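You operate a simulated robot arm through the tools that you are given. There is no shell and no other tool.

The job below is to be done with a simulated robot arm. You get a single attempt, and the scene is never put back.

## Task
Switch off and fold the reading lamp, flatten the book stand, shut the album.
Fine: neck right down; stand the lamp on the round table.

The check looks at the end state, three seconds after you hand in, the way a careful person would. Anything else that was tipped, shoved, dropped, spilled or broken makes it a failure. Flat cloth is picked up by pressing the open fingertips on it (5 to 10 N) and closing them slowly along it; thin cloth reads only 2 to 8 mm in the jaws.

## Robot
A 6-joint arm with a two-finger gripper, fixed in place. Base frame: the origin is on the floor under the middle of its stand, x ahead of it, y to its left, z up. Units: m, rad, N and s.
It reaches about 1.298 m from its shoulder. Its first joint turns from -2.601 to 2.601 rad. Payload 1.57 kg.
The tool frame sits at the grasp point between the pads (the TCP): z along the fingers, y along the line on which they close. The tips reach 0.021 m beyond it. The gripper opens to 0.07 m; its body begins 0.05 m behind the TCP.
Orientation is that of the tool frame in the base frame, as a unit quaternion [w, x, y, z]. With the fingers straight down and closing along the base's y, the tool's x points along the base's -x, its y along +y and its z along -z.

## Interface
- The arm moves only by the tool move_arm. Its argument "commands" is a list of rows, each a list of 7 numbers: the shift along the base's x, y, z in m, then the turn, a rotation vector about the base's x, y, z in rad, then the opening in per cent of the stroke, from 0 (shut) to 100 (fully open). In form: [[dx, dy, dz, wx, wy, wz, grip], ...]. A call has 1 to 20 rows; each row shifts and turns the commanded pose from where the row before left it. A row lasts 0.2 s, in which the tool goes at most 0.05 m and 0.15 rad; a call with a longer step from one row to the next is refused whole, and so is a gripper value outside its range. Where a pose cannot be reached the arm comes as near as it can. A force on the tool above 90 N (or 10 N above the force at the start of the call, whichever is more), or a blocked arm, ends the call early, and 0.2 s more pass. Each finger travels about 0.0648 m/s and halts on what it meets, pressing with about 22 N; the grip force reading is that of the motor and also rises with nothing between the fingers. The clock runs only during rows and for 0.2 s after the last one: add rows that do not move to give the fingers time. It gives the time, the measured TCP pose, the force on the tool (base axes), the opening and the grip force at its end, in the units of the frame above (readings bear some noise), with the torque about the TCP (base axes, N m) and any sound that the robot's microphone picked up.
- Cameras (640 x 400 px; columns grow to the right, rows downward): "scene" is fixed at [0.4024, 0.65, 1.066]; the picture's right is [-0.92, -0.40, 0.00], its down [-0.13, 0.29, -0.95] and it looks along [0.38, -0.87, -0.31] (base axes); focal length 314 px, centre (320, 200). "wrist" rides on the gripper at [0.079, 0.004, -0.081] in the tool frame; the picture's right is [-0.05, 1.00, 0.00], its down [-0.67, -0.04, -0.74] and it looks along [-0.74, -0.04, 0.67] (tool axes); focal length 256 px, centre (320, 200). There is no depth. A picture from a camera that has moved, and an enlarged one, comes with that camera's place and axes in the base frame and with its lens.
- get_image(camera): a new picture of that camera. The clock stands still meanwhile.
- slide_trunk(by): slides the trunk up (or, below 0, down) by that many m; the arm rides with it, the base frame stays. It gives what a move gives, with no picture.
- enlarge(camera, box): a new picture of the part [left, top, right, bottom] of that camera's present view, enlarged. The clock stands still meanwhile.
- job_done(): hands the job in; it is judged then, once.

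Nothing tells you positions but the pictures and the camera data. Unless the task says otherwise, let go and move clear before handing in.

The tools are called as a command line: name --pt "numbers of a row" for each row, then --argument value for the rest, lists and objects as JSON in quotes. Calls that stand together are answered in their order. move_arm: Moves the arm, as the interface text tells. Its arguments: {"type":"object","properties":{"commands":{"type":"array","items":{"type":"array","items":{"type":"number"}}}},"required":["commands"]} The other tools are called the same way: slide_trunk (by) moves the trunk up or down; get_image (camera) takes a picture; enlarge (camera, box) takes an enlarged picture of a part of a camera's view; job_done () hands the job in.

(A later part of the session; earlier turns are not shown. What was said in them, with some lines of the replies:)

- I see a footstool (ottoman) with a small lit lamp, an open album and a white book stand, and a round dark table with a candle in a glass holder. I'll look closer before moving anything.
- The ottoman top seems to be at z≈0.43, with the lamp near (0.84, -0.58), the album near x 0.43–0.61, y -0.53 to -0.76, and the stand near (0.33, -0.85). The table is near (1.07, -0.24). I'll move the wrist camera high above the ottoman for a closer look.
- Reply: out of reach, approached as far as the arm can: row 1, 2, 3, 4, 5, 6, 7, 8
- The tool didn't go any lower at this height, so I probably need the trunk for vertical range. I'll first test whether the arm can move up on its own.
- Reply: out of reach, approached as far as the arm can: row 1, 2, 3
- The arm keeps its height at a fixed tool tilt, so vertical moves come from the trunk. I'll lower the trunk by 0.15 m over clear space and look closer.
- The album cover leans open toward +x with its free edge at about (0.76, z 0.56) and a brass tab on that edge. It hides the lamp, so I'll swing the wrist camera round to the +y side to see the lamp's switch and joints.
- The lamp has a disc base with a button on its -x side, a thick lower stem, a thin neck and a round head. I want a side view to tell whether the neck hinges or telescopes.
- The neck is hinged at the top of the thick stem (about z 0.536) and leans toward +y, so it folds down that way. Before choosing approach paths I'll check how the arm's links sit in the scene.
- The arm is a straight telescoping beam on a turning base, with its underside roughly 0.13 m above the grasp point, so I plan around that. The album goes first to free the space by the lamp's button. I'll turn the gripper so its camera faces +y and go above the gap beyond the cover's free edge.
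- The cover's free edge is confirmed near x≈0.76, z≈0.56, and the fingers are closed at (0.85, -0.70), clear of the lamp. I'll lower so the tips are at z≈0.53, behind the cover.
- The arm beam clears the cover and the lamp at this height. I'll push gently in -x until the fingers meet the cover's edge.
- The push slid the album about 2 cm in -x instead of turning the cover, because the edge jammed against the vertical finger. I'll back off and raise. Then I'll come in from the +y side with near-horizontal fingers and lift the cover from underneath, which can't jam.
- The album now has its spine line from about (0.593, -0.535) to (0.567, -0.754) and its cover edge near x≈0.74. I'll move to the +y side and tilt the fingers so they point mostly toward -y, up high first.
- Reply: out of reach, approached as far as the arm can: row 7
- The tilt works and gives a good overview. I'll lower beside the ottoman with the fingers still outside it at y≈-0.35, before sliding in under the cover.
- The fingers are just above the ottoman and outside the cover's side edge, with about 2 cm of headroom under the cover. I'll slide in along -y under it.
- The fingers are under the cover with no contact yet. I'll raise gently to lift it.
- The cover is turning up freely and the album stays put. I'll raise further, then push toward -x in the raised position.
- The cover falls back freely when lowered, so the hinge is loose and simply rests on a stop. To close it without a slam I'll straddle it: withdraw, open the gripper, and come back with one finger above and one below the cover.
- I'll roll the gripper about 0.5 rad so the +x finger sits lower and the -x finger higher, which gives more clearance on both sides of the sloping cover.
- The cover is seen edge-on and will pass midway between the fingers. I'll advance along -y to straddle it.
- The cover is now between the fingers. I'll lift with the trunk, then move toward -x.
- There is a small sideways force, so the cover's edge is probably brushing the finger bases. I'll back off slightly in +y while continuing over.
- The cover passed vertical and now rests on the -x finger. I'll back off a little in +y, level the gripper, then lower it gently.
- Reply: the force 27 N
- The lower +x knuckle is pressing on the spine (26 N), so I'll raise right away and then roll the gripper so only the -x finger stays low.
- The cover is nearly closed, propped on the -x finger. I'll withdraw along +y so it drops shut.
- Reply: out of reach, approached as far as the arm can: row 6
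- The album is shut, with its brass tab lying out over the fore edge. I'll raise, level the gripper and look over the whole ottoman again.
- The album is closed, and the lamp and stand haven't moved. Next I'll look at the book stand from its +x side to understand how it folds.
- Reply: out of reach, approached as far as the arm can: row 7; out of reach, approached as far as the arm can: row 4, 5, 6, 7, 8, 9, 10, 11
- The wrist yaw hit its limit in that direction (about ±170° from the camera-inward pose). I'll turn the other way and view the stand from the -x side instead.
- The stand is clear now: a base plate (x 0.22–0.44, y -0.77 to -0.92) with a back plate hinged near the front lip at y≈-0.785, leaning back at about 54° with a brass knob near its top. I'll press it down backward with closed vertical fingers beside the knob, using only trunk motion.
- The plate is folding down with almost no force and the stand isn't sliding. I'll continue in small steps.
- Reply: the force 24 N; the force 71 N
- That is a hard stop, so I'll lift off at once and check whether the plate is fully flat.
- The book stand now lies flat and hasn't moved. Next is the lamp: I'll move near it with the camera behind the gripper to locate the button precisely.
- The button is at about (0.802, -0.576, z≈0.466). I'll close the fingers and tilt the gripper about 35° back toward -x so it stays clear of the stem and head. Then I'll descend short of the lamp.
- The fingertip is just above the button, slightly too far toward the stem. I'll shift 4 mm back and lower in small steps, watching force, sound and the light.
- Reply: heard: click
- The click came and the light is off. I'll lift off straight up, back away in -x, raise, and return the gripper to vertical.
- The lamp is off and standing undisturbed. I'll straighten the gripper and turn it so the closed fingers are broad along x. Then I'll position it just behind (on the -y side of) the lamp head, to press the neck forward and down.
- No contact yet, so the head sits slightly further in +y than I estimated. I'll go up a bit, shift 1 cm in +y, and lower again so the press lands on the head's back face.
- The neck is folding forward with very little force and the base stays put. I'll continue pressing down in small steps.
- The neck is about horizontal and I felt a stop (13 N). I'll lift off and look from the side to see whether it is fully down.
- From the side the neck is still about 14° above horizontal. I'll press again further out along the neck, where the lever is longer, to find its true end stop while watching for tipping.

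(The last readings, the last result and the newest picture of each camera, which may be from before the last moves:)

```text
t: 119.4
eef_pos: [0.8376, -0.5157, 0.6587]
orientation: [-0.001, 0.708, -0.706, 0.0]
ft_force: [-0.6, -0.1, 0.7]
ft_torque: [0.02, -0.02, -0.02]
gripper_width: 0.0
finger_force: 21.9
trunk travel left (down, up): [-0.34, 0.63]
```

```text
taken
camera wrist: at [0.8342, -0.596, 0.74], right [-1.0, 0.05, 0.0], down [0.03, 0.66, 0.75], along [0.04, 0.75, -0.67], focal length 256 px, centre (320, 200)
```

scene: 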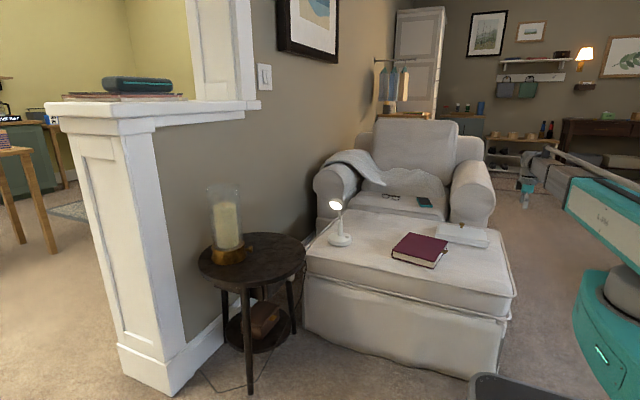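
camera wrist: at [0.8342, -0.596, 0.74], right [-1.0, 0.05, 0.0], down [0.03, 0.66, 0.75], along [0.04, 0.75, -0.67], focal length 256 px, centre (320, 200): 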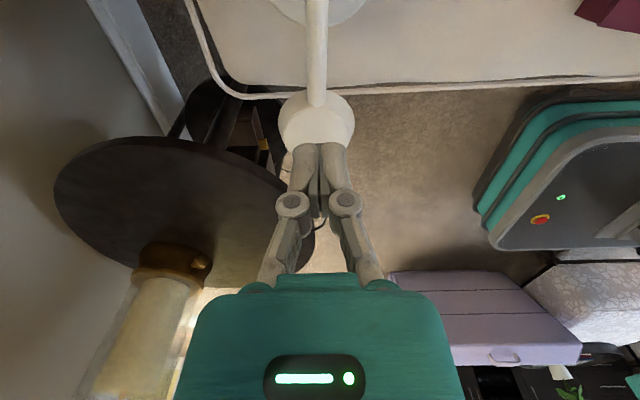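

slide_trunk --by -0.06

slide_trunk --by -0.006

slide_trunk --by -0.004

slide_trunk --by -0.004

enlarge --camera "scene" --box '[310, 180, 390, 250]'

```text
t: 120.4
eef_pos: [0.838, -0.5164, 0.5991]
orientation: [0.001, -0.707, 0.707, 0.001]
ft_force: [0.0, -0.3, 0.1]
ft_torque: [0.01, -0.01, 0.03]
gripper_width: 0.0
finger_force: 22.5
trunk travel left (down, up): [-0.28, 0.69]
```

```text
t: 121.0
eef_pos: [0.8374, -0.5162, 0.5923]
orientation: [-0.001, 0.707, -0.707, -0.001]
ft_force: [0.8, -0.5, 0.1]
ft_torque: [0.02, 0.04, 0.0]
gripper_width: 0.0
finger_force: 22.0
trunk travel left (down, up): [-0.274, 0.696]
```

```text
t: 121.5
eef_pos: [0.8374, -0.516, 0.5886]
orientation: [0.0, 0.707, -0.707, 0.0]
ft_force: [0.4, 0.5, -0.2]
ft_torque: [0.0, -0.02, -0.01]
gripper_width: 0.0
finger_force: 22.5
trunk travel left (down, up): [-0.27, 0.7]
```

```text
t: 122.0
eef_pos: [0.8382, -0.5156, 0.5867]
orientation: [0.0, -0.707, 0.707, 0.0]
ft_force: [2.1, 1.1, 17.5]
ft_torque: [0.12, -0.09, 0.01]
gripper_width: 0.0
finger_force: 22.0
trunk travel left (down, up): [-0.266, 0.704]
```

```text
5.71 times, centred on (350, 215) of scene
camera zoom: at [0.4024, 0.65, 1.066], right [-0.92, -0.4, 0.0], down [-0.13, 0.29, -0.95], along [0.38, -0.87, -0.31], focal length 1792 px, centre (149, 114)
```

zoom: 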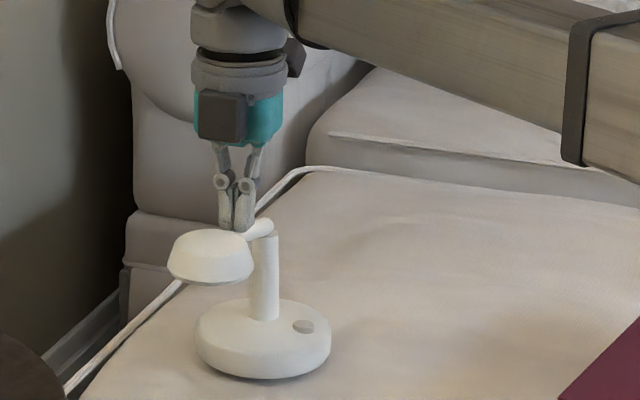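

That's a hard stop with the lamp still standing firm, so the neck is at the end of its travel. I'll lift off, then study the round table before picking up the lamp.

slide_trunk --by 0.1

enlarge --camera "scene" --box '[180, 170, 320, 310]'

enlarge --camera "scene" --box '[310, 180, 390, 250]'

get_image --camera "wrist"

```text
t: 123.4
eef_pos: [0.837, -0.5151, 0.6844]
orientation: [0.0, -0.707, 0.707, 0.002]
ft_force: [-0.2, 0.1, -0.1]
ft_torque: [0.0, 0.01, 0.01]
gripper_width: 0.0
finger_force: 21.6
trunk travel left (down, up): [-0.366, 0.604]
```

```text
2.86 times, centred on (250, 240) of scene
camera zoom: at [0.4024, 0.65, 1.066], right [-0.92, -0.4, 0.0], down [-0.13, 0.29, -0.95], along [0.38, -0.87, -0.31], focal length 896 px, centre (520, 86)
```

zoom: 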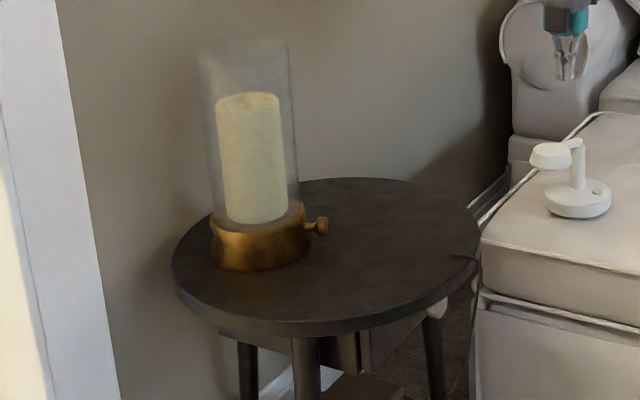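

```text
5.71 times, centred on (350, 215) of scene
camera zoom: at [0.4024, 0.65, 1.066], right [-0.92, -0.4, 0.0], down [-0.13, 0.29, -0.95], along [0.38, -0.87, -0.31], focal length 1792 px, centre (149, 114)
```

zoom: 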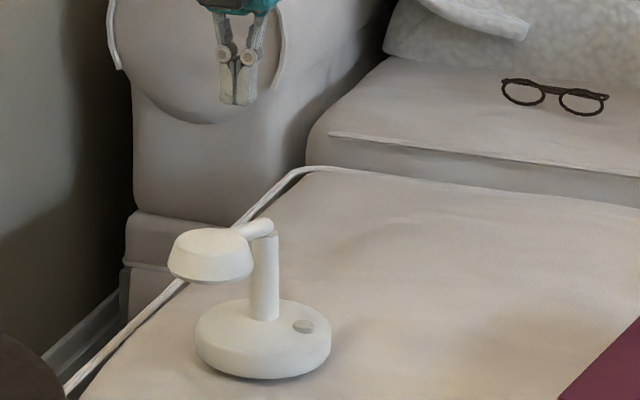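

```text
taken
camera wrist: at [0.8339, -0.596, 0.766], right [-1.0, 0.05, 0.0], down [0.04, 0.67, 0.75], along [0.04, 0.74, -0.67], focal length 256 px, centre (320, 200)
```

wrist: 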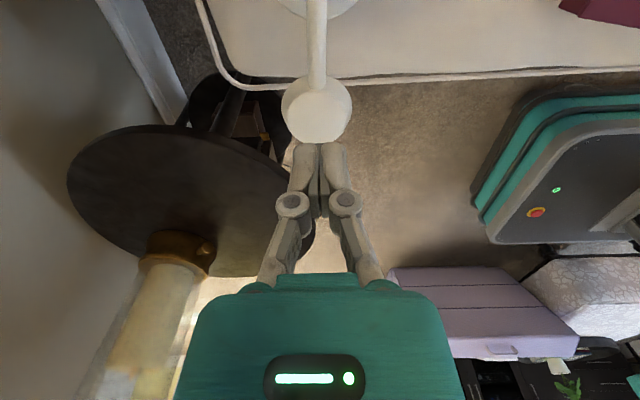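

The table top comes out at z≈0.49, centred near (1.06, -0.235) with radius ≈0.20. The candle is at about (1.14, -0.19) and a cord end is near (0.90, -0.27), so a clear spot for the lamp is about (1.03, -0.345). I'll move over the lamp's stem with the gripper open and check alignment.

move_arm --pt "0 -0.02 0 0 0 0 100" --pt "0 -0.02 0 0 0 0 100" --pt "0.001 -0.022 0 0 0 0 100" --pt "0 0 0 0 0 0 100" --pt "0 0 0 0 0 0 100"

slide_trunk --by -0.08

get_image --camera "wrist"

enlarge --camera "scene" --box '[310, 180, 390, 250]'

```text
t: 124.6
eef_pos: [0.8386, -0.5764, 0.6842]
orientation: [0.001, -0.707, 0.707, 0.0]
ft_force: [0.2, 0.0, -0.6]
ft_torque: [-0.02, 0.01, 0.01]
gripper_width: 0.0702
finger_force: 0.1
trunk travel left (down, up): [-0.366, 0.604]
```

```text
t: 125.8
eef_pos: [0.8376, -0.578, 0.6049]
orientation: [0.001, -0.707, 0.708, 0.001]
ft_force: [-1.3, -0.8, -0.7]
ft_torque: [-0.02, 0.02, -0.01]
gripper_width: 0.0699
finger_force: 0.0
trunk travel left (down, up): [-0.286, 0.684]
```

```text
taken
camera wrist: at [0.8346, -0.6578, 0.686], right [-1.0, 0.05, 0.0], down [0.04, 0.67, 0.75], along [0.04, 0.74, -0.67], focal length 256 px, centre (320, 200)
```

wrist: 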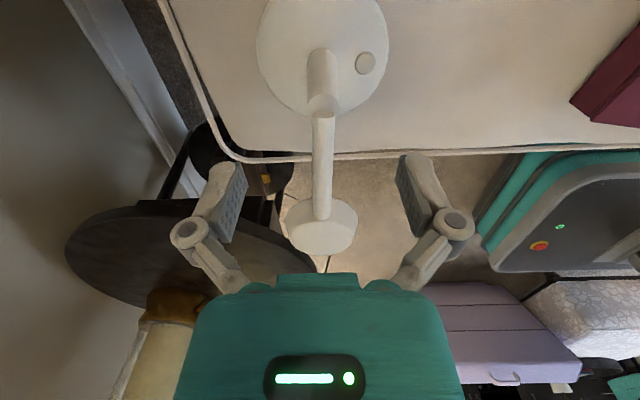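

```text
5.71 times, centred on (350, 215) of scene
camera zoom: at [0.4024, 0.65, 1.066], right [-0.92, -0.4, 0.0], down [-0.13, 0.29, -0.95], along [0.38, -0.87, -0.31], focal length 1792 px, centre (149, 114)
```

zoom: 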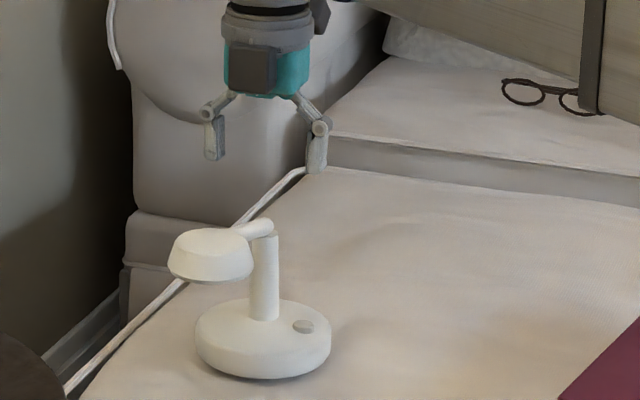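

slide_trunk --by -0.06

enlarge --camera "scene" --box '[310, 180, 390, 250]'

get_image --camera "wrist"

```text
t: 126.8
eef_pos: [0.8374, -0.5774, 0.5451]
orientation: [0.0, -0.707, 0.707, 0.001]
ft_force: [-0.3, -0.1, -0.3]
ft_torque: [0.03, -0.01, 0.01]
gripper_width: 0.0698
finger_force: 0.1
trunk travel left (down, up): [-0.226, 0.744]
```

```text
5.71 times, centred on (350, 215) of scene
camera zoom: at [0.4024, 0.65, 1.066], right [-0.92, -0.4, 0.0], down [-0.13, 0.29, -0.95], along [0.38, -0.87, -0.31], focal length 1792 px, centre (149, 114)
```

zoom: 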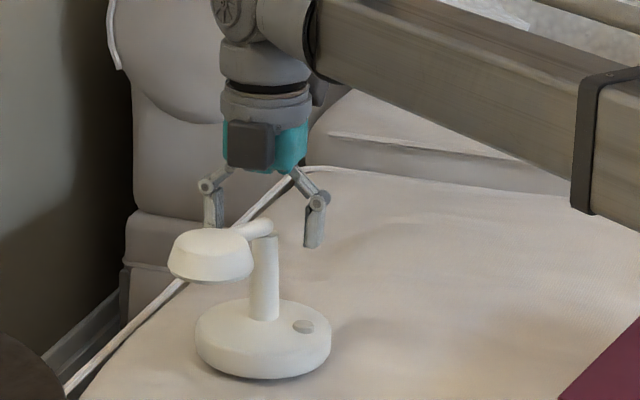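

```text
taken
camera wrist: at [0.8346, -0.6578, 0.626], right [-1.0, 0.05, 0.0], down [0.04, 0.67, 0.75], along [0.04, 0.74, -0.67], focal length 256 px, centre (320, 200)
```

wrist: 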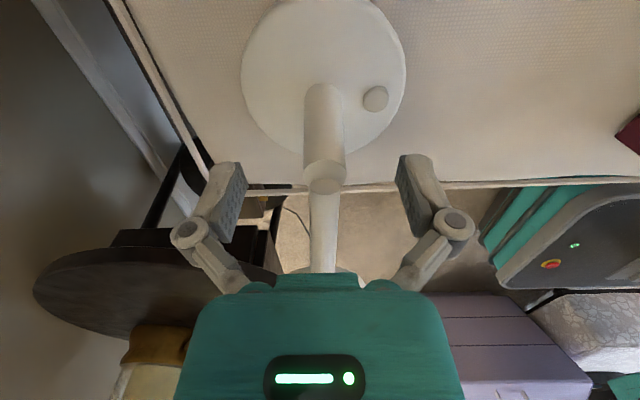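

slide_trunk --by -0.012

slide_trunk --by -0.01

get_image --camera "wrist"

enlarge --camera "scene" --box '[310, 180, 390, 250]'

```text
t: 127.3
eef_pos: [0.8379, -0.5776, 0.5331]
orientation: [0.001, -0.707, 0.707, 0.0]
ft_force: [-0.7, 0.9, 0.9]
ft_torque: [-0.01, 0.03, -0.05]
gripper_width: 0.0702
finger_force: 0.1
trunk travel left (down, up): [-0.214, 0.756]
```

```text
t: 127.9
eef_pos: [0.8391, -0.5775, 0.5226]
orientation: [0.0, -0.707, 0.707, 0.001]
ft_force: [-0.1, 0.6, -0.3]
ft_torque: [0.0, -0.06, 0.01]
gripper_width: 0.0701
finger_force: 0.0
trunk travel left (down, up): [-0.204, 0.766]
```

```text
taken
camera wrist: at [0.8346, -0.6578, 0.604], right [-1.0, 0.05, 0.0], down [0.04, 0.67, 0.75], along [0.04, 0.74, -0.67], focal length 256 px, centre (320, 200)
```

wrist: 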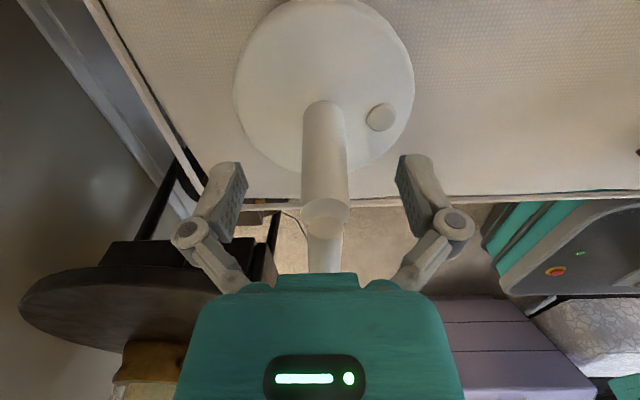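

```text
5.71 times, centred on (350, 215) of scene
camera zoom: at [0.4024, 0.65, 1.066], right [-0.92, -0.4, 0.0], down [-0.13, 0.29, -0.95], along [0.38, -0.87, -0.31], focal length 1792 px, centre (149, 114)
```

zoom: 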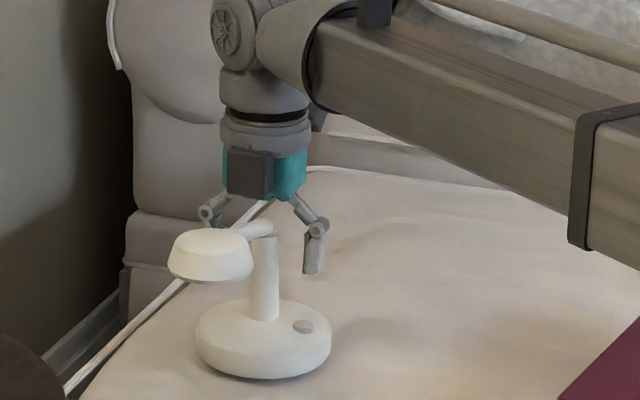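

The stem is centred between the pads. I'll lower 5 mm more and close gently.

slide_trunk --by -0.005

move_arm --pt "0 0 0 0 0 0 70" --pt "0 0 0 0 0 0 50" --pt "0 0 0 0 0 0 38" --pt "0 0 0 0 0 0 28" --pt "0 0 0 0 0 0 15" --pt "0 0 0 0 0 0 0" --pt "0 0 0 0 0 0 0"

enlarge --camera "scene" --box '[310, 180, 390, 250]'

get_image --camera "wrist"

```text
t: 128.5
eef_pos: [0.8384, -0.578, 0.5175]
orientation: [0.0, 0.708, -0.707, -0.001]
ft_force: [-0.1, 0.1, 0.5]
ft_torque: [0.0, 0.02, 0.04]
gripper_width: 0.0697
finger_force: 0.1
trunk travel left (down, up): [-0.199, 0.771]
```

```text
t: 130.1
eef_pos: [0.8387, -0.578, 0.5166]
orientation: [0.0, 0.707, -0.707, -0.001]
ft_force: [-4.1, -0.6, 1.7]
ft_torque: [-0.09, 0.11, -0.01]
gripper_width: 0.022
finger_force: 22.4
trunk travel left (down, up): [-0.199, 0.771]
```

```text
5.71 times, centred on (350, 215) of scene
camera zoom: at [0.4024, 0.65, 1.066], right [-0.92, -0.4, 0.0], down [-0.13, 0.29, -0.95], along [0.38, -0.87, -0.31], focal length 1792 px, centre (149, 114)
```

zoom: 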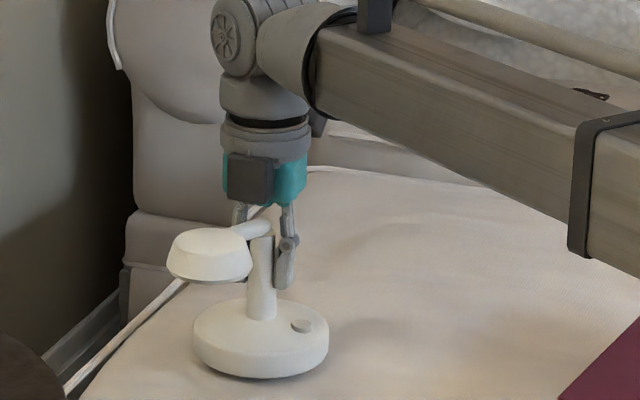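

```text
taken
camera wrist: at [0.8344, -0.6579, 0.5994], right [-1.0, 0.05, 0.0], down [0.04, 0.67, 0.75], along [0.04, 0.74, -0.67], focal length 256 px, centre (320, 200)
```

wrist: 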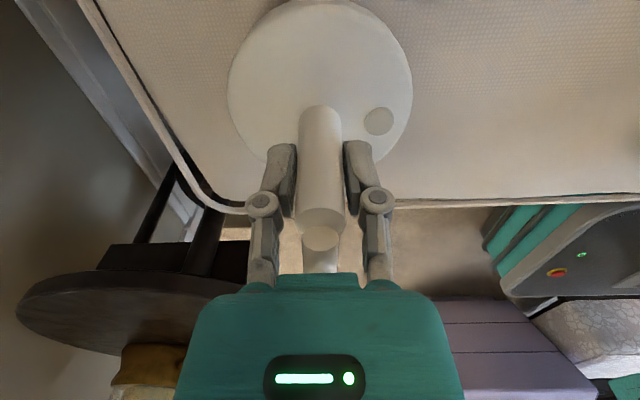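

The stem is gripped (22 mm). I'll lift slightly and check weight and tilt.

slide_trunk --by 0.02

enlarge --camera "scene" --box '[310, 180, 390, 250]'

slide_trunk --by 0.13

enlarge --camera "scene" --box '[300, 130, 400, 220]'

get_image --camera "wrist"

```text
t: 130.7
eef_pos: [0.8383, -0.5781, 0.538]
orientation: [0.0, -0.707, 0.707, 0.001]
ft_force: [2.5, -0.6, 6.7]
ft_torque: [0.02, 0.12, 0.05]
gripper_width: 0.0208
finger_force: 22.0
trunk travel left (down, up): [-0.219, 0.751]
```

```text
5.71 times, centred on (350, 215) of scene
camera zoom: at [0.4024, 0.65, 1.066], right [-0.92, -0.4, 0.0], down [-0.13, 0.29, -0.95], along [0.38, -0.87, -0.31], focal length 1792 px, centre (149, 114)
```

zoom: 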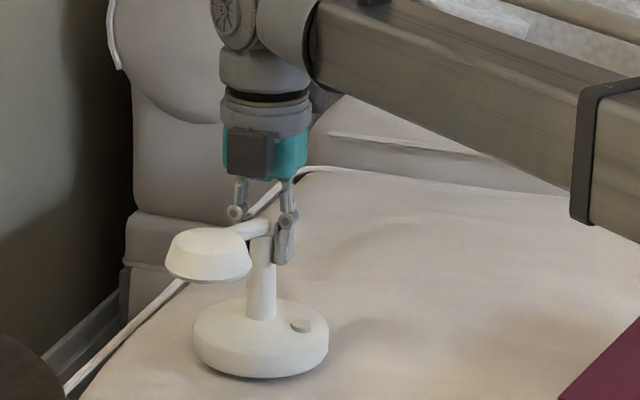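

```text
t: 132.3
eef_pos: [0.8387, -0.5771, 0.6666]
orientation: [0.001, 0.707, -0.707, -0.001]
ft_force: [0.6, 0.6, -5.9]
ft_torque: [-0.07, 0.01, 0.01]
gripper_width: 0.0206
finger_force: 21.7
trunk travel left (down, up): [-0.349, 0.621]
```

```text
4.44 times, centred on (350, 175) of scene
camera zoom: at [0.4024, 0.65, 1.066], right [-0.92, -0.4, 0.0], down [-0.13, 0.29, -0.95], along [0.38, -0.87, -0.31], focal length 1394 px, centre (187, 311)
```

zoom: 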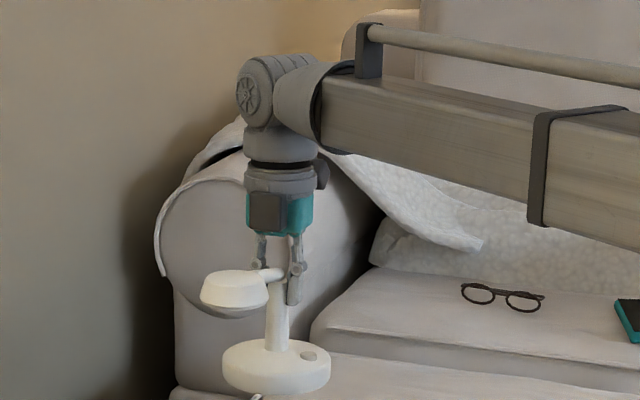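

```text
taken
camera wrist: at [0.835, -0.658, 0.7483], right [-1.0, 0.05, 0.0], down [0.04, 0.66, 0.75], along [0.04, 0.75, -0.67], focal length 256 px, centre (320, 200)
```

wrist: 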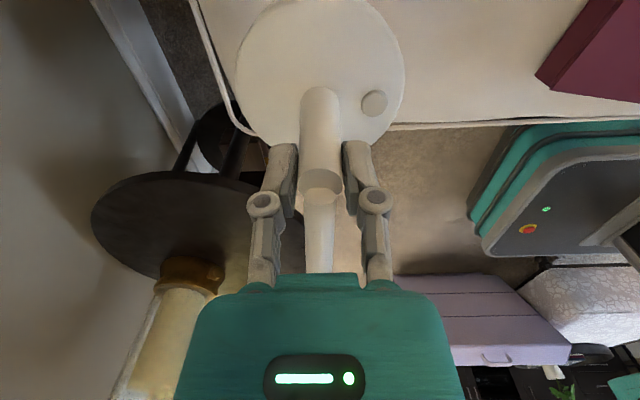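

The fingers slid 2 cm up the stem before it lifted, but the lamp now hangs upright and steady (about 0.6 kg). I'll carry it slowly to above the table spot, turning it 45° so the head points away from the candle.

move_arm --pt "0.006 0.007 0 0 0 0.03 0" --pt "0.012 0.0145 0 0 0 0.05 0" --pt "0.012 0.0145 0 0 0 0.05 0" --pt "0.012 0.0145 0 0 0 0.05 0" --pt "0.012 0.0145 0 0 0 0.05 0" --pt "0.012 0.0145 0 0 0 0.05 0" --pt "0.012 0.0145 0 0 0 0.05 0" --pt "0.012 0.0145 0 0 0 0.05 0"

get_image --camera "scene"

get_image --camera "wrist"

```text
t: 134.1
eef_pos: [0.9289, -0.4691, 0.6668]
orientation: [0.0, 0.828, -0.561, -0.001]
ft_force: [0.5, 0.0, -6.0]
ft_torque: [-0.05, 0.03, 0.01]
gripper_width: 0.021
finger_force: 22.2
trunk travel left (down, up): [-0.349, 0.621]
```

```text
taken
```

scene: 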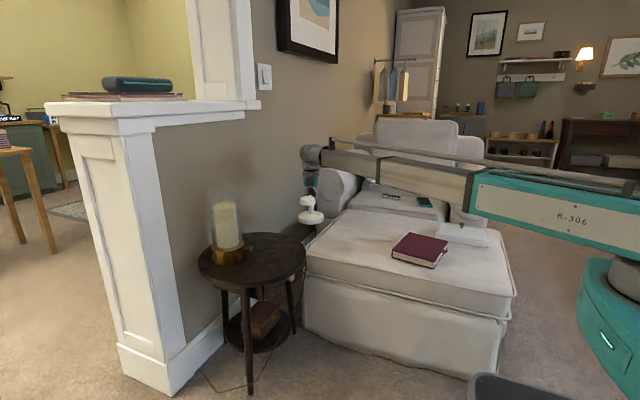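

```text
taken
camera wrist: at [0.9557, -0.5457, 0.7483], right [-0.95, -0.32, 0.0], down [-0.21, 0.63, 0.75], along [-0.24, 0.71, -0.67], focal length 256 px, centre (320, 200)
```

wrist: 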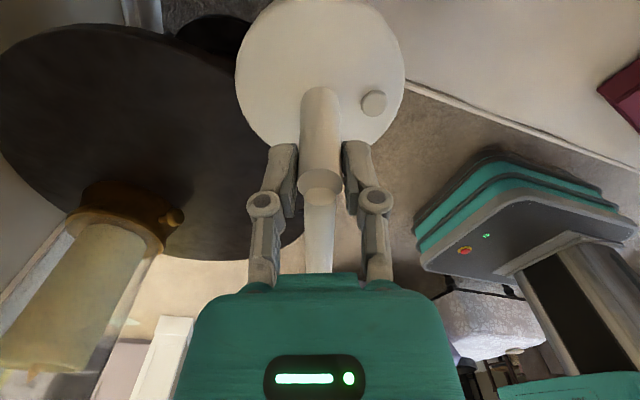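

move_arm --pt "0.0107 0.0154 0 0 0 0.045 0" --pt "0.0107 0.0154 0 0 0 0.045 0" --pt "0.0107 0.0154 0 0 0 0.045 0" --pt "0.0107 0.0154 0 0 0 0.045 0" --pt "0.0107 0.0154 0 0 0 0.045 0" --pt "0.0107 0.0154 0 0 0 0.045 0" --pt "0.0107 0.0154 0 0 0 0.045 0" --pt "0.0107 0.0154 0 0 0 0.045 0" --pt "0.0107 0.0154 0 0 0 0.045 0" --pt "0 0 0 0 0 0 0"

get_image --camera "scene"

get_image --camera "wrist"

enlarge --camera "scene" --box '[180, 150, 340, 290]'

```text
t: 136.3
eef_pos: [1.0257, -0.3299, 0.667]
orientation: [0.0, 0.924, -0.383, 0.0]
ft_force: [0.2, 0.3, -5.4]
ft_torque: [-0.06, -0.01, -0.01]
gripper_width: 0.0208
finger_force: 22.1
trunk travel left (down, up): [-0.349, 0.621]
```

```text
taken
```

scene: 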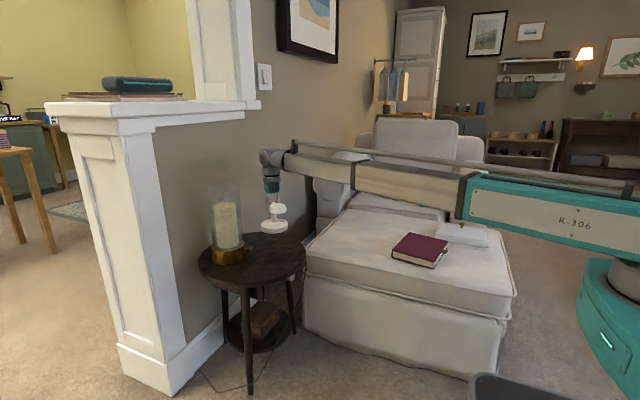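

```text
taken
camera wrist: at [1.0791, -0.39, 0.7482], right [-0.74, -0.67, 0.0], down [-0.44, 0.5, 0.75], along [-0.5, 0.55, -0.67], focal length 256 px, centre (320, 200)
```

wrist: 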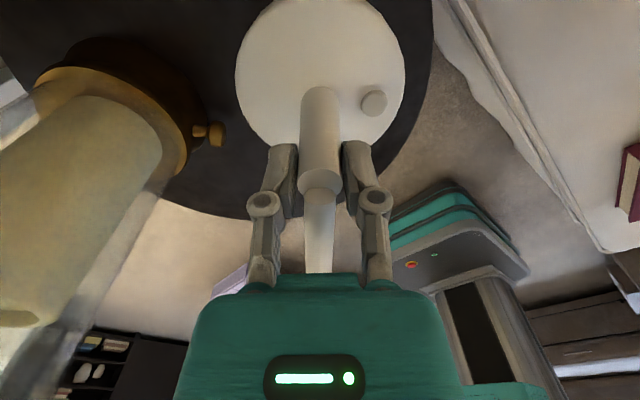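

```text
2.86 times, centred on (260, 220) of scene
camera zoom: at [0.4024, 0.65, 1.066], right [-0.92, -0.4, 0.0], down [-0.13, 0.29, -0.95], along [0.38, -0.87, -0.31], focal length 896 px, centre (491, 143)
```

zoom: 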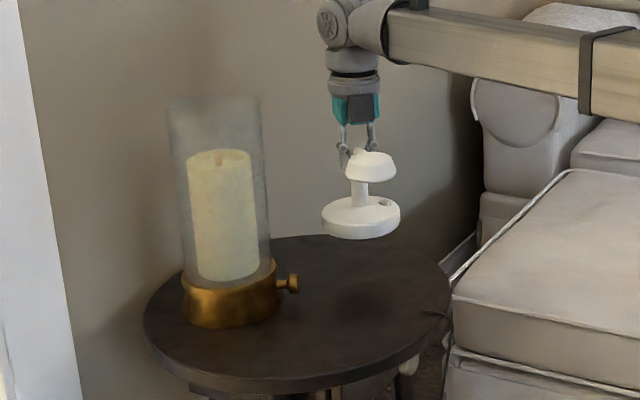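

The lamp hangs over the clear part of the table with good gaps to the candle, its knob, the cord and the edge. I'll lower it in steps, watching for the weight to come off.

slide_trunk --by -0.05

enlarge --camera "scene" --box '[180, 150, 340, 290]'

slide_trunk --by -0.01

slide_trunk --by -0.005

```text
t: 137.2
eef_pos: [1.0261, -0.3307, 0.6173]
orientation: [0.001, 0.924, -0.382, -0.001]
ft_force: [0.1, 0.1, -5.1]
ft_torque: [-0.02, -0.02, -0.03]
gripper_width: 0.0207
finger_force: 22.4
trunk travel left (down, up): [-0.299, 0.671]
```

```text
2.86 times, centred on (260, 220) of scene
camera zoom: at [0.4024, 0.65, 1.066], right [-0.92, -0.4, 0.0], down [-0.13, 0.29, -0.95], along [0.38, -0.87, -0.31], focal length 896 px, centre (491, 143)
```

zoom: 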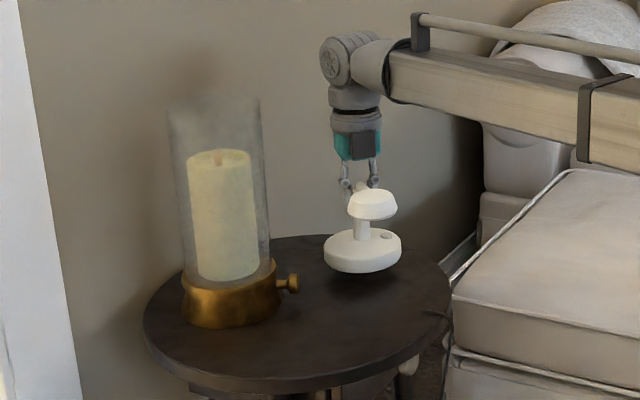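

```text
t: 137.8
eef_pos: [1.026, -0.3311, 0.6076]
orientation: [0.0, 0.924, -0.383, -0.001]
ft_force: [-0.1, 0.2, -5.8]
ft_torque: [-0.06, -0.03, 0.0]
gripper_width: 0.021
finger_force: 21.7
trunk travel left (down, up): [-0.289, 0.681]
```

```text
t: 138.4
eef_pos: [1.0253, -0.3296, 0.6016]
orientation: [0.0, 0.924, -0.383, -0.002]
ft_force: [-0.1, -0.7, -6.6]
ft_torque: [-0.04, -0.03, 0.04]
gripper_width: 0.0208
finger_force: 22.3
trunk travel left (down, up): [-0.284, 0.686]
```

slide_trunk --by -0.005

slide_trunk --by -0.004

slide_trunk --by -0.004

enlarge --camera "scene" --box '[230, 180, 320, 270]'

```text
t: 138.9
eef_pos: [1.0254, -0.3299, 0.5978]
orientation: [0.001, 0.924, -0.383, 0.001]
ft_force: [4.7, -1.9, 8.6]
ft_torque: [0.21, 0.18, 0.01]
gripper_width: 0.0209
finger_force: 21.8
trunk travel left (down, up): [-0.279, 0.691]
```

```text
t: 139.4
eef_pos: [1.0244, -0.3289, 0.5958]
orientation: [0.0, 0.924, -0.382, 0.0]
ft_force: [3.2, -0.7, 17.9]
ft_torque: [-0.11, -0.14, 0.13]
gripper_width: 0.0209
finger_force: 22.2
trunk travel left (down, up): [-0.275, 0.695]
```

```text
t: 140.0
eef_pos: [1.0237, -0.3294, 0.5913]
orientation: [0.0, 0.924, -0.382, -0.002]
ft_force: [-0.6, 1.0, 18.1]
ft_torque: [-0.02, -0.03, 0.05]
gripper_width: 0.0214
finger_force: 21.9
trunk travel left (down, up): [-0.271, 0.699]
```

```text
4.44 times, centred on (275, 225) of scene
camera zoom: at [0.4024, 0.65, 1.066], right [-0.92, -0.4, 0.0], down [-0.13, 0.29, -0.95], along [0.38, -0.87, -0.31], focal length 1394 px, centre (520, 89)
```

zoom: 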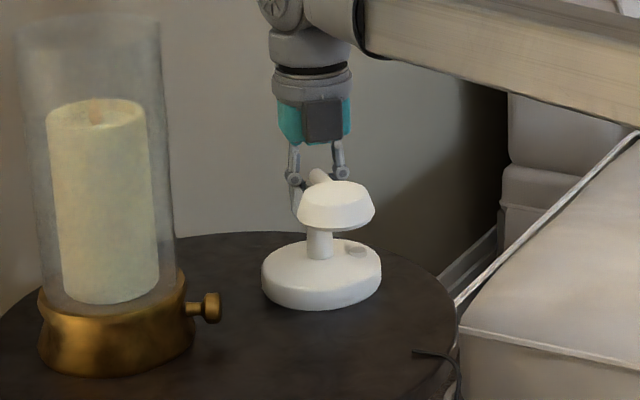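

The lamp is standing on the table. I'll ease off the downward force slightly and open the fingers gently.

slide_trunk --by 0.002

move_arm --pt "0 0 0 0 0 0 35" --pt "0 0 0 0 0 0 45" --pt "0 0 0 0 0 0 60" --pt "0 0 0 0 0 0 80" --pt "0 0 0 0 0 0 100" --pt "0 0 0 0 0 0 100"

enlarge --camera "scene" --box '[230, 180, 320, 270]'

get_image --camera "wrist"

```text
t: 140.5
eef_pos: [1.0247, -0.3304, 0.5913]
orientation: [0.001, 0.924, -0.382, -0.001]
ft_force: [-2.3, 1.5, 1.4]
ft_torque: [-0.12, -0.09, 0.0]
gripper_width: 0.0212
finger_force: 22.0
trunk travel left (down, up): [-0.273, 0.697]
```

```text
t: 141.9
eef_pos: [1.0242, -0.3297, 0.5917]
orientation: [-0.001, 0.924, -0.383, -0.001]
ft_force: [-0.3, -1.0, 1.0]
ft_torque: [-0.02, -0.01, 0.03]
gripper_width: 0.0701
finger_force: 0.1
trunk travel left (down, up): [-0.273, 0.697]
```

```text
4.44 times, centred on (275, 225) of scene
camera zoom: at [0.4024, 0.65, 1.066], right [-0.92, -0.4, 0.0], down [-0.13, 0.29, -0.95], along [0.38, -0.87, -0.31], focal length 1394 px, centre (520, 89)
```

zoom: 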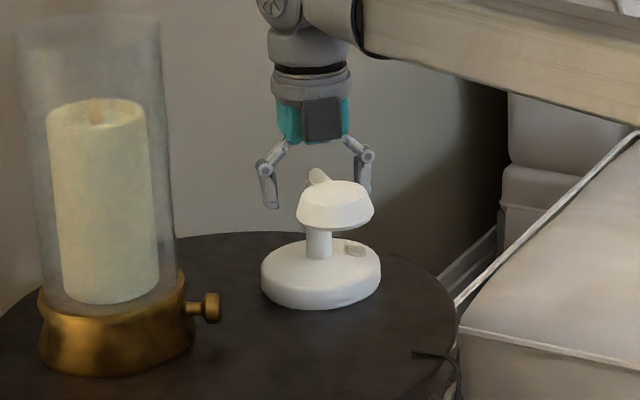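

```text
taken
camera wrist: at [1.0786, -0.3899, 0.6729], right [-0.74, -0.67, 0.0], down [-0.44, 0.5, 0.75], along [-0.5, 0.55, -0.67], focal length 256 px, centre (320, 200)
```

wrist: 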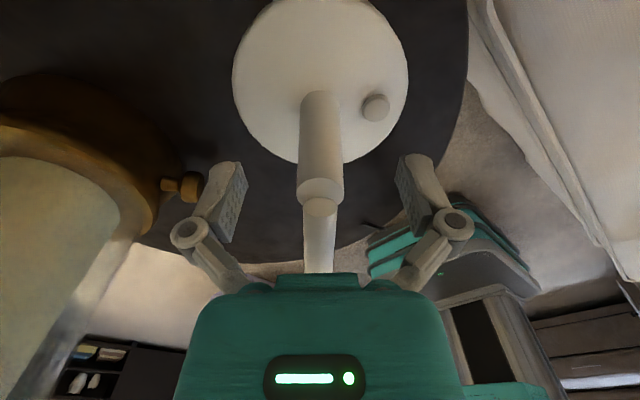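

The lamp is released and standing. I'll raise straight up, then inspect everything.

slide_trunk --by 0.2

get_image --camera "wrist"

enlarge --camera "scene" --box '[180, 170, 320, 280]'

enlarge --camera "scene" --box '[300, 170, 520, 308]'

```text
t: 144.1
eef_pos: [1.025, -0.3308, 0.7916]
orientation: [0.001, 0.924, -0.383, -0.001]
ft_force: [0.6, 0.5, 0.1]
ft_torque: [0.0, 0.01, 0.0]
gripper_width: 0.07
finger_force: 0.1
trunk travel left (down, up): [-0.473, 0.497]
```

```text
taken
camera wrist: at [1.0787, -0.3899, 0.8729], right [-0.74, -0.67, 0.0], down [-0.44, 0.5, 0.75], along [-0.5, 0.55, -0.67], focal length 256 px, centre (320, 200)
```

wrist: 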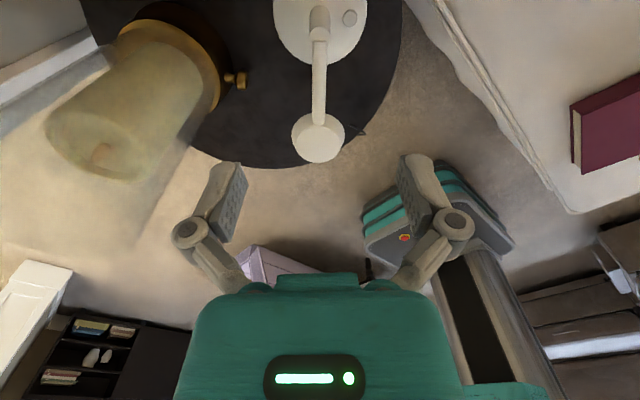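

```text
3.64 times, centred on (250, 225) of scene
camera zoom: at [0.4024, 0.65, 1.066], right [-0.92, -0.4, 0.0], down [-0.13, 0.29, -0.95], along [0.38, -0.87, -0.31], focal length 1140 px, centre (574, 109)
```

zoom: 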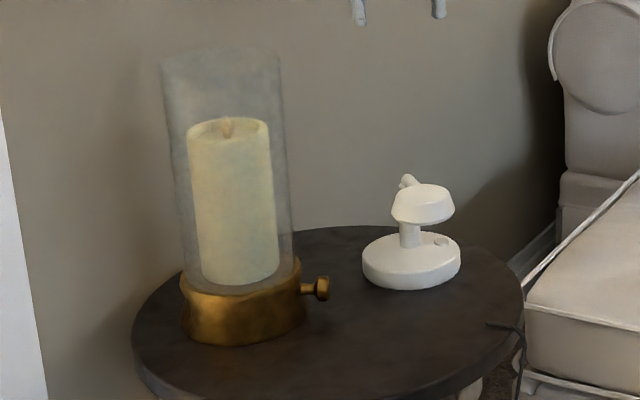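

```text
2.90 times, centred on (410, 239) of scene
camera zoom: at [0.4024, 0.65, 1.066], right [-0.92, -0.4, 0.0], down [-0.13, 0.29, -0.95], along [0.38, -0.87, -0.31], focal length 909 px, centre (59, 87)
```

zoom: 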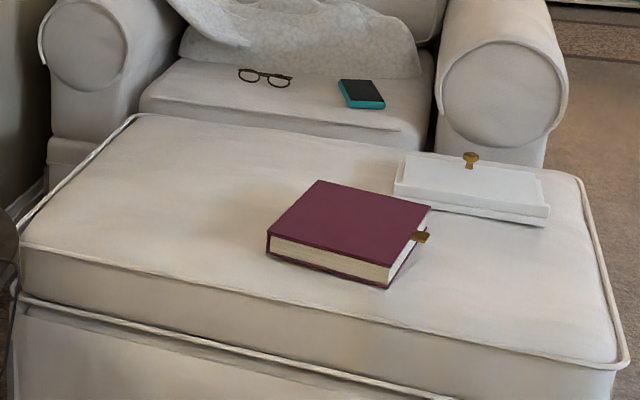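

Everything looks in place. I'll take one more horizontal side view of the lamp on the table to confirm the neck is still at its lowest.

move_arm --pt "-0.0097 -0.0225 0 0 0 -0.1428 100" --pt "-0.0097 -0.0225 0 0 0 -0.1428 100" --pt "-0.0097 -0.0225 0 0 0 -0.1428 100" --pt "-0.0097 -0.0225 0 0 0 -0.1428 100" --pt "-0.0097 -0.0225 0 0 0 -0.1428 50" --pt "-0.0097 -0.0225 0 0 0 -0.1428 0" --pt "-0.0097 -0.0225 0 0 0 -0.1428 0" --pt "-0.0097 -0.0225 0 0 0 -0.1428 0" --pt "-0.0097 -0.0225 0 0 0 -0.1428 0" --pt "-0.0097 -0.0225 0 0 0 -0.1428 0" --pt "-0.0097 -0.0225 0 0 0 -0.1428 0" --pt "0 0 0.0014 0.0864 -0.0864 0 0" --pt "0 0 0.0042 0.0864 -0.0864 0 0" --pt "0 0 0.0069 0.0864 -0.0864 0 0" --pt "0 0 0.0097 0.0864 -0.0864 0 0" --pt "0 0 0.0122 0.0864 -0.0864 0 0"

slide_trunk --by -0.2

get_image --camera "wrist"

```text
t: 147.4
eef_pos: [0.9189, -0.5772, 0.8259]
orientation: [0.28, -0.365, 0.88, 0.116]
ft_force: [-0.1, 0.0, -0.3]
ft_torque: [0.02, -0.01, -0.01]
gripper_width: 0.0
finger_force: 22.1
trunk travel left (down, up): [-0.473, 0.497]
```

```text
t: 149.6
eef_pos: [0.9194, -0.5783, 0.6254]
orientation: [0.279, -0.365, 0.881, 0.116]
ft_force: [0.4, 0.2, -0.1]
ft_torque: [0.01, 0.03, 0.0]
gripper_width: 0.0001
finger_force: 22.1
trunk travel left (down, up): [-0.273, 0.697]
```

```text
taken
camera wrist: at [0.8368, -0.6538, 0.6466], right [-0.68, 0.74, 0.03], down [0.11, 0.06, 0.99], along [0.73, 0.67, -0.12], focal length 256 px, centre (320, 200)
```

wrist: 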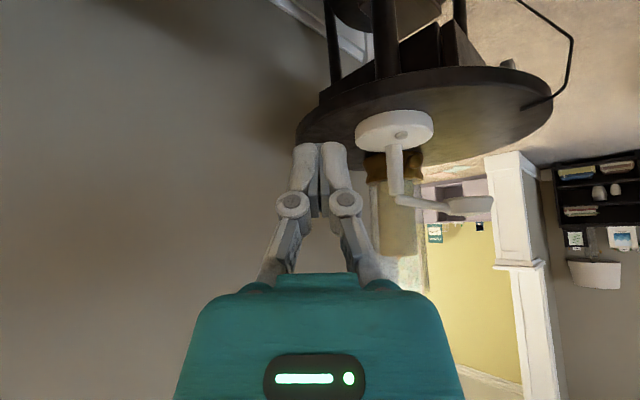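

enlarge --camera "wrist" --box '[340, 80, 520, 240]'

```text
2.50 times, centred on (430, 160) of wrist
camera zoom: at [0.8368, -0.6538, 0.6466], right [-0.68, 0.74, 0.03], down [0.11, 0.06, 0.99], along [0.73, 0.67, -0.12], focal length 640 px, centre (45, 300)
```

zoom: 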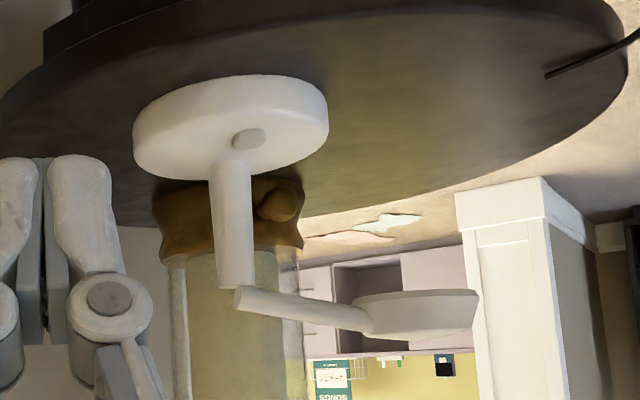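

The lamp stands level, is off, and the neck is at the same end-stop angle as before. I'll raise and withdraw the arm clear of everything, then do a final check.

slide_trunk --by 0.25

move_arm --pt "0 0 -0.0122 -0.0864 0.0864 0 0" --pt "0 0 -0.0097 -0.0864 0.0864 0 0" --pt "0 0 -0.0069 -0.0864 0.0864 0 0" --pt "0 0 -0.0042 -0.0864 0.0864 0 0" --pt "0 0 -0.0014 -0.0864 0.0864 0 0" --pt "-0.025 0.027 0 0 0 -0.0785 0" --pt "-0.025 0.027 0 0 0 -0.0785 0" --pt "-0.025 0.027 0 0 0 -0.0785 0" --pt "-0.025 0.027 0 0 0 -0.0785 0" --pt "-0.025 0.027 0 0 0 -0.0785 0" --pt "-0.025 0.027 0 0 0 -0.0785 0" --pt "-0.025 0.027 0 0 0 -0.0785 0" --pt "-0.025 0.027 0 0 0 -0.0785 0" --pt "-0.025 0.027 0 0 0 -0.0785 0" --pt "-0.025 0.027 0 0 0 -0.0785 0" --pt "-0.025 0.027 0 0 0 0 0" --pt "-0.015 0.027 0 0 0 0 50"

get_image --camera "scene"

get_image --camera "wrist"

enlarge --camera "scene" --box '[380, 190, 500, 280]'

```text
t: 152.2
eef_pos: [0.9184, -0.5764, 0.8767]
orientation: [0.28, -0.364, 0.881, 0.116]
ft_force: [-0.4, 0.8, 0.2]
ft_torque: [-0.04, 0.0, -0.01]
gripper_width: 0.0002
finger_force: 22.2
trunk travel left (down, up): [-0.523, 0.447]
```

```text
t: 155.8
eef_pos: [0.629, -0.2512, 0.8415]
orientation: [0.001, 0.001, 1.0, 0.001]
ft_force: [-0.1, 0.2, 0.0]
ft_torque: [0.01, 0.0, -0.02]
gripper_width: 0.0344
finger_force: 0.0
trunk travel left (down, up): [-0.523, 0.447]
```

```text
taken
```

scene: 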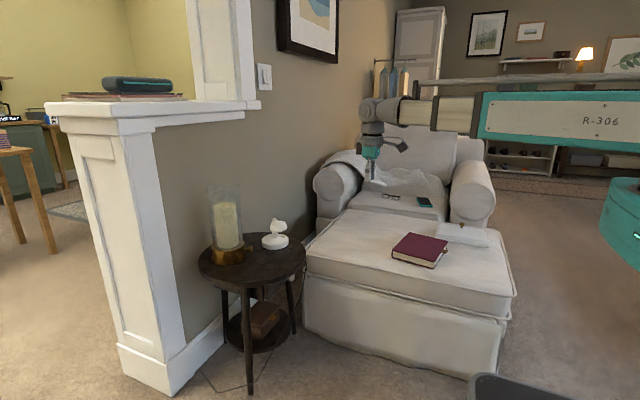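

```text
taken
camera wrist: at [0.5506, -0.2484, 0.923], right [0.05, 1.0, 0.0], down [0.66, -0.04, 0.75], along [0.75, -0.04, -0.66], focal length 256 px, centre (320, 200)
```

wrist: 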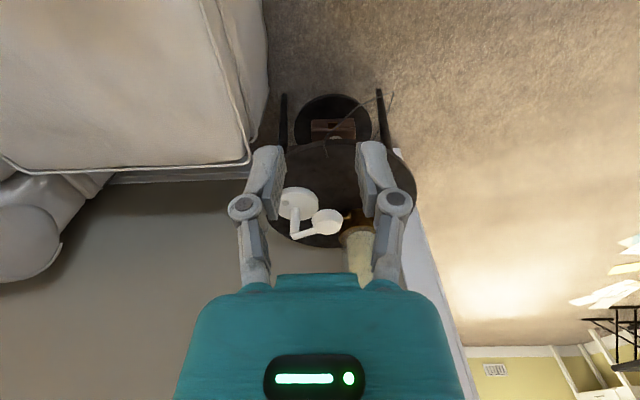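

```text
4.44 times, centred on (440, 235) of scene
camera zoom: at [0.4024, 0.65, 1.066], right [-0.92, -0.4, 0.0], down [-0.13, 0.29, -0.95], along [0.38, -0.87, -0.31], focal length 1394 px, centre (-213, 44)
```

zoom: 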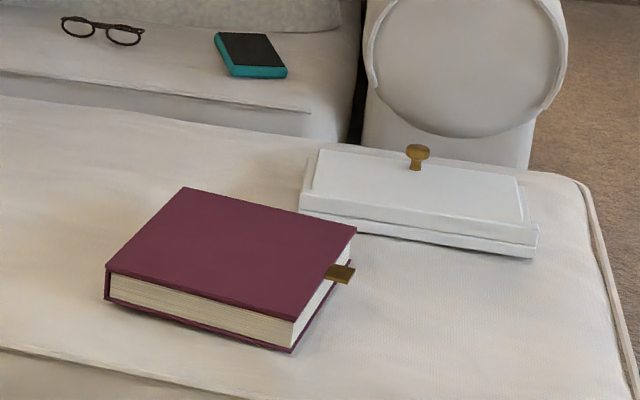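

The lamp is off with its neck folded to the stop and stands on the round table. The book stand is flat, the album is shut, and nothing else has moved. The arm is clear, so I'm handing the job in.

job_done

```text
The job is handed in.
```

The job is handed in. The lamp is off and on the round table, the book stand is flat, and the album is shut.

- **Lamp:** I pressed the button on its base, heard a click, and the light went out. The neck is pressed to its hard stop, which leaves it about 12–14° above horizontal. I pressed again further out along the neck (about 17 N) and it would not go lower. The lamp stands level, with its head turned away from the candle and clear gaps to the candle, the cord and the table edge.
- **Book stand:** The back plate lies flat on its base, and the stand stayed where it was. I pressed harder than needed at the end (about 68 N on a hard stop), and I see no damage.
- **Album:** The cover is closed. My first push slid the album about 2 cm along the ottoman and the next steps turned it a little more, so it sits slightly askew. While closing it, a gripper knuckle also pressed on the spine with about 26 N, and I see no damage there.

In the last pictures the candle, the glasses and the other items look untouched. The gripper is empty and the arm is clear of everything.
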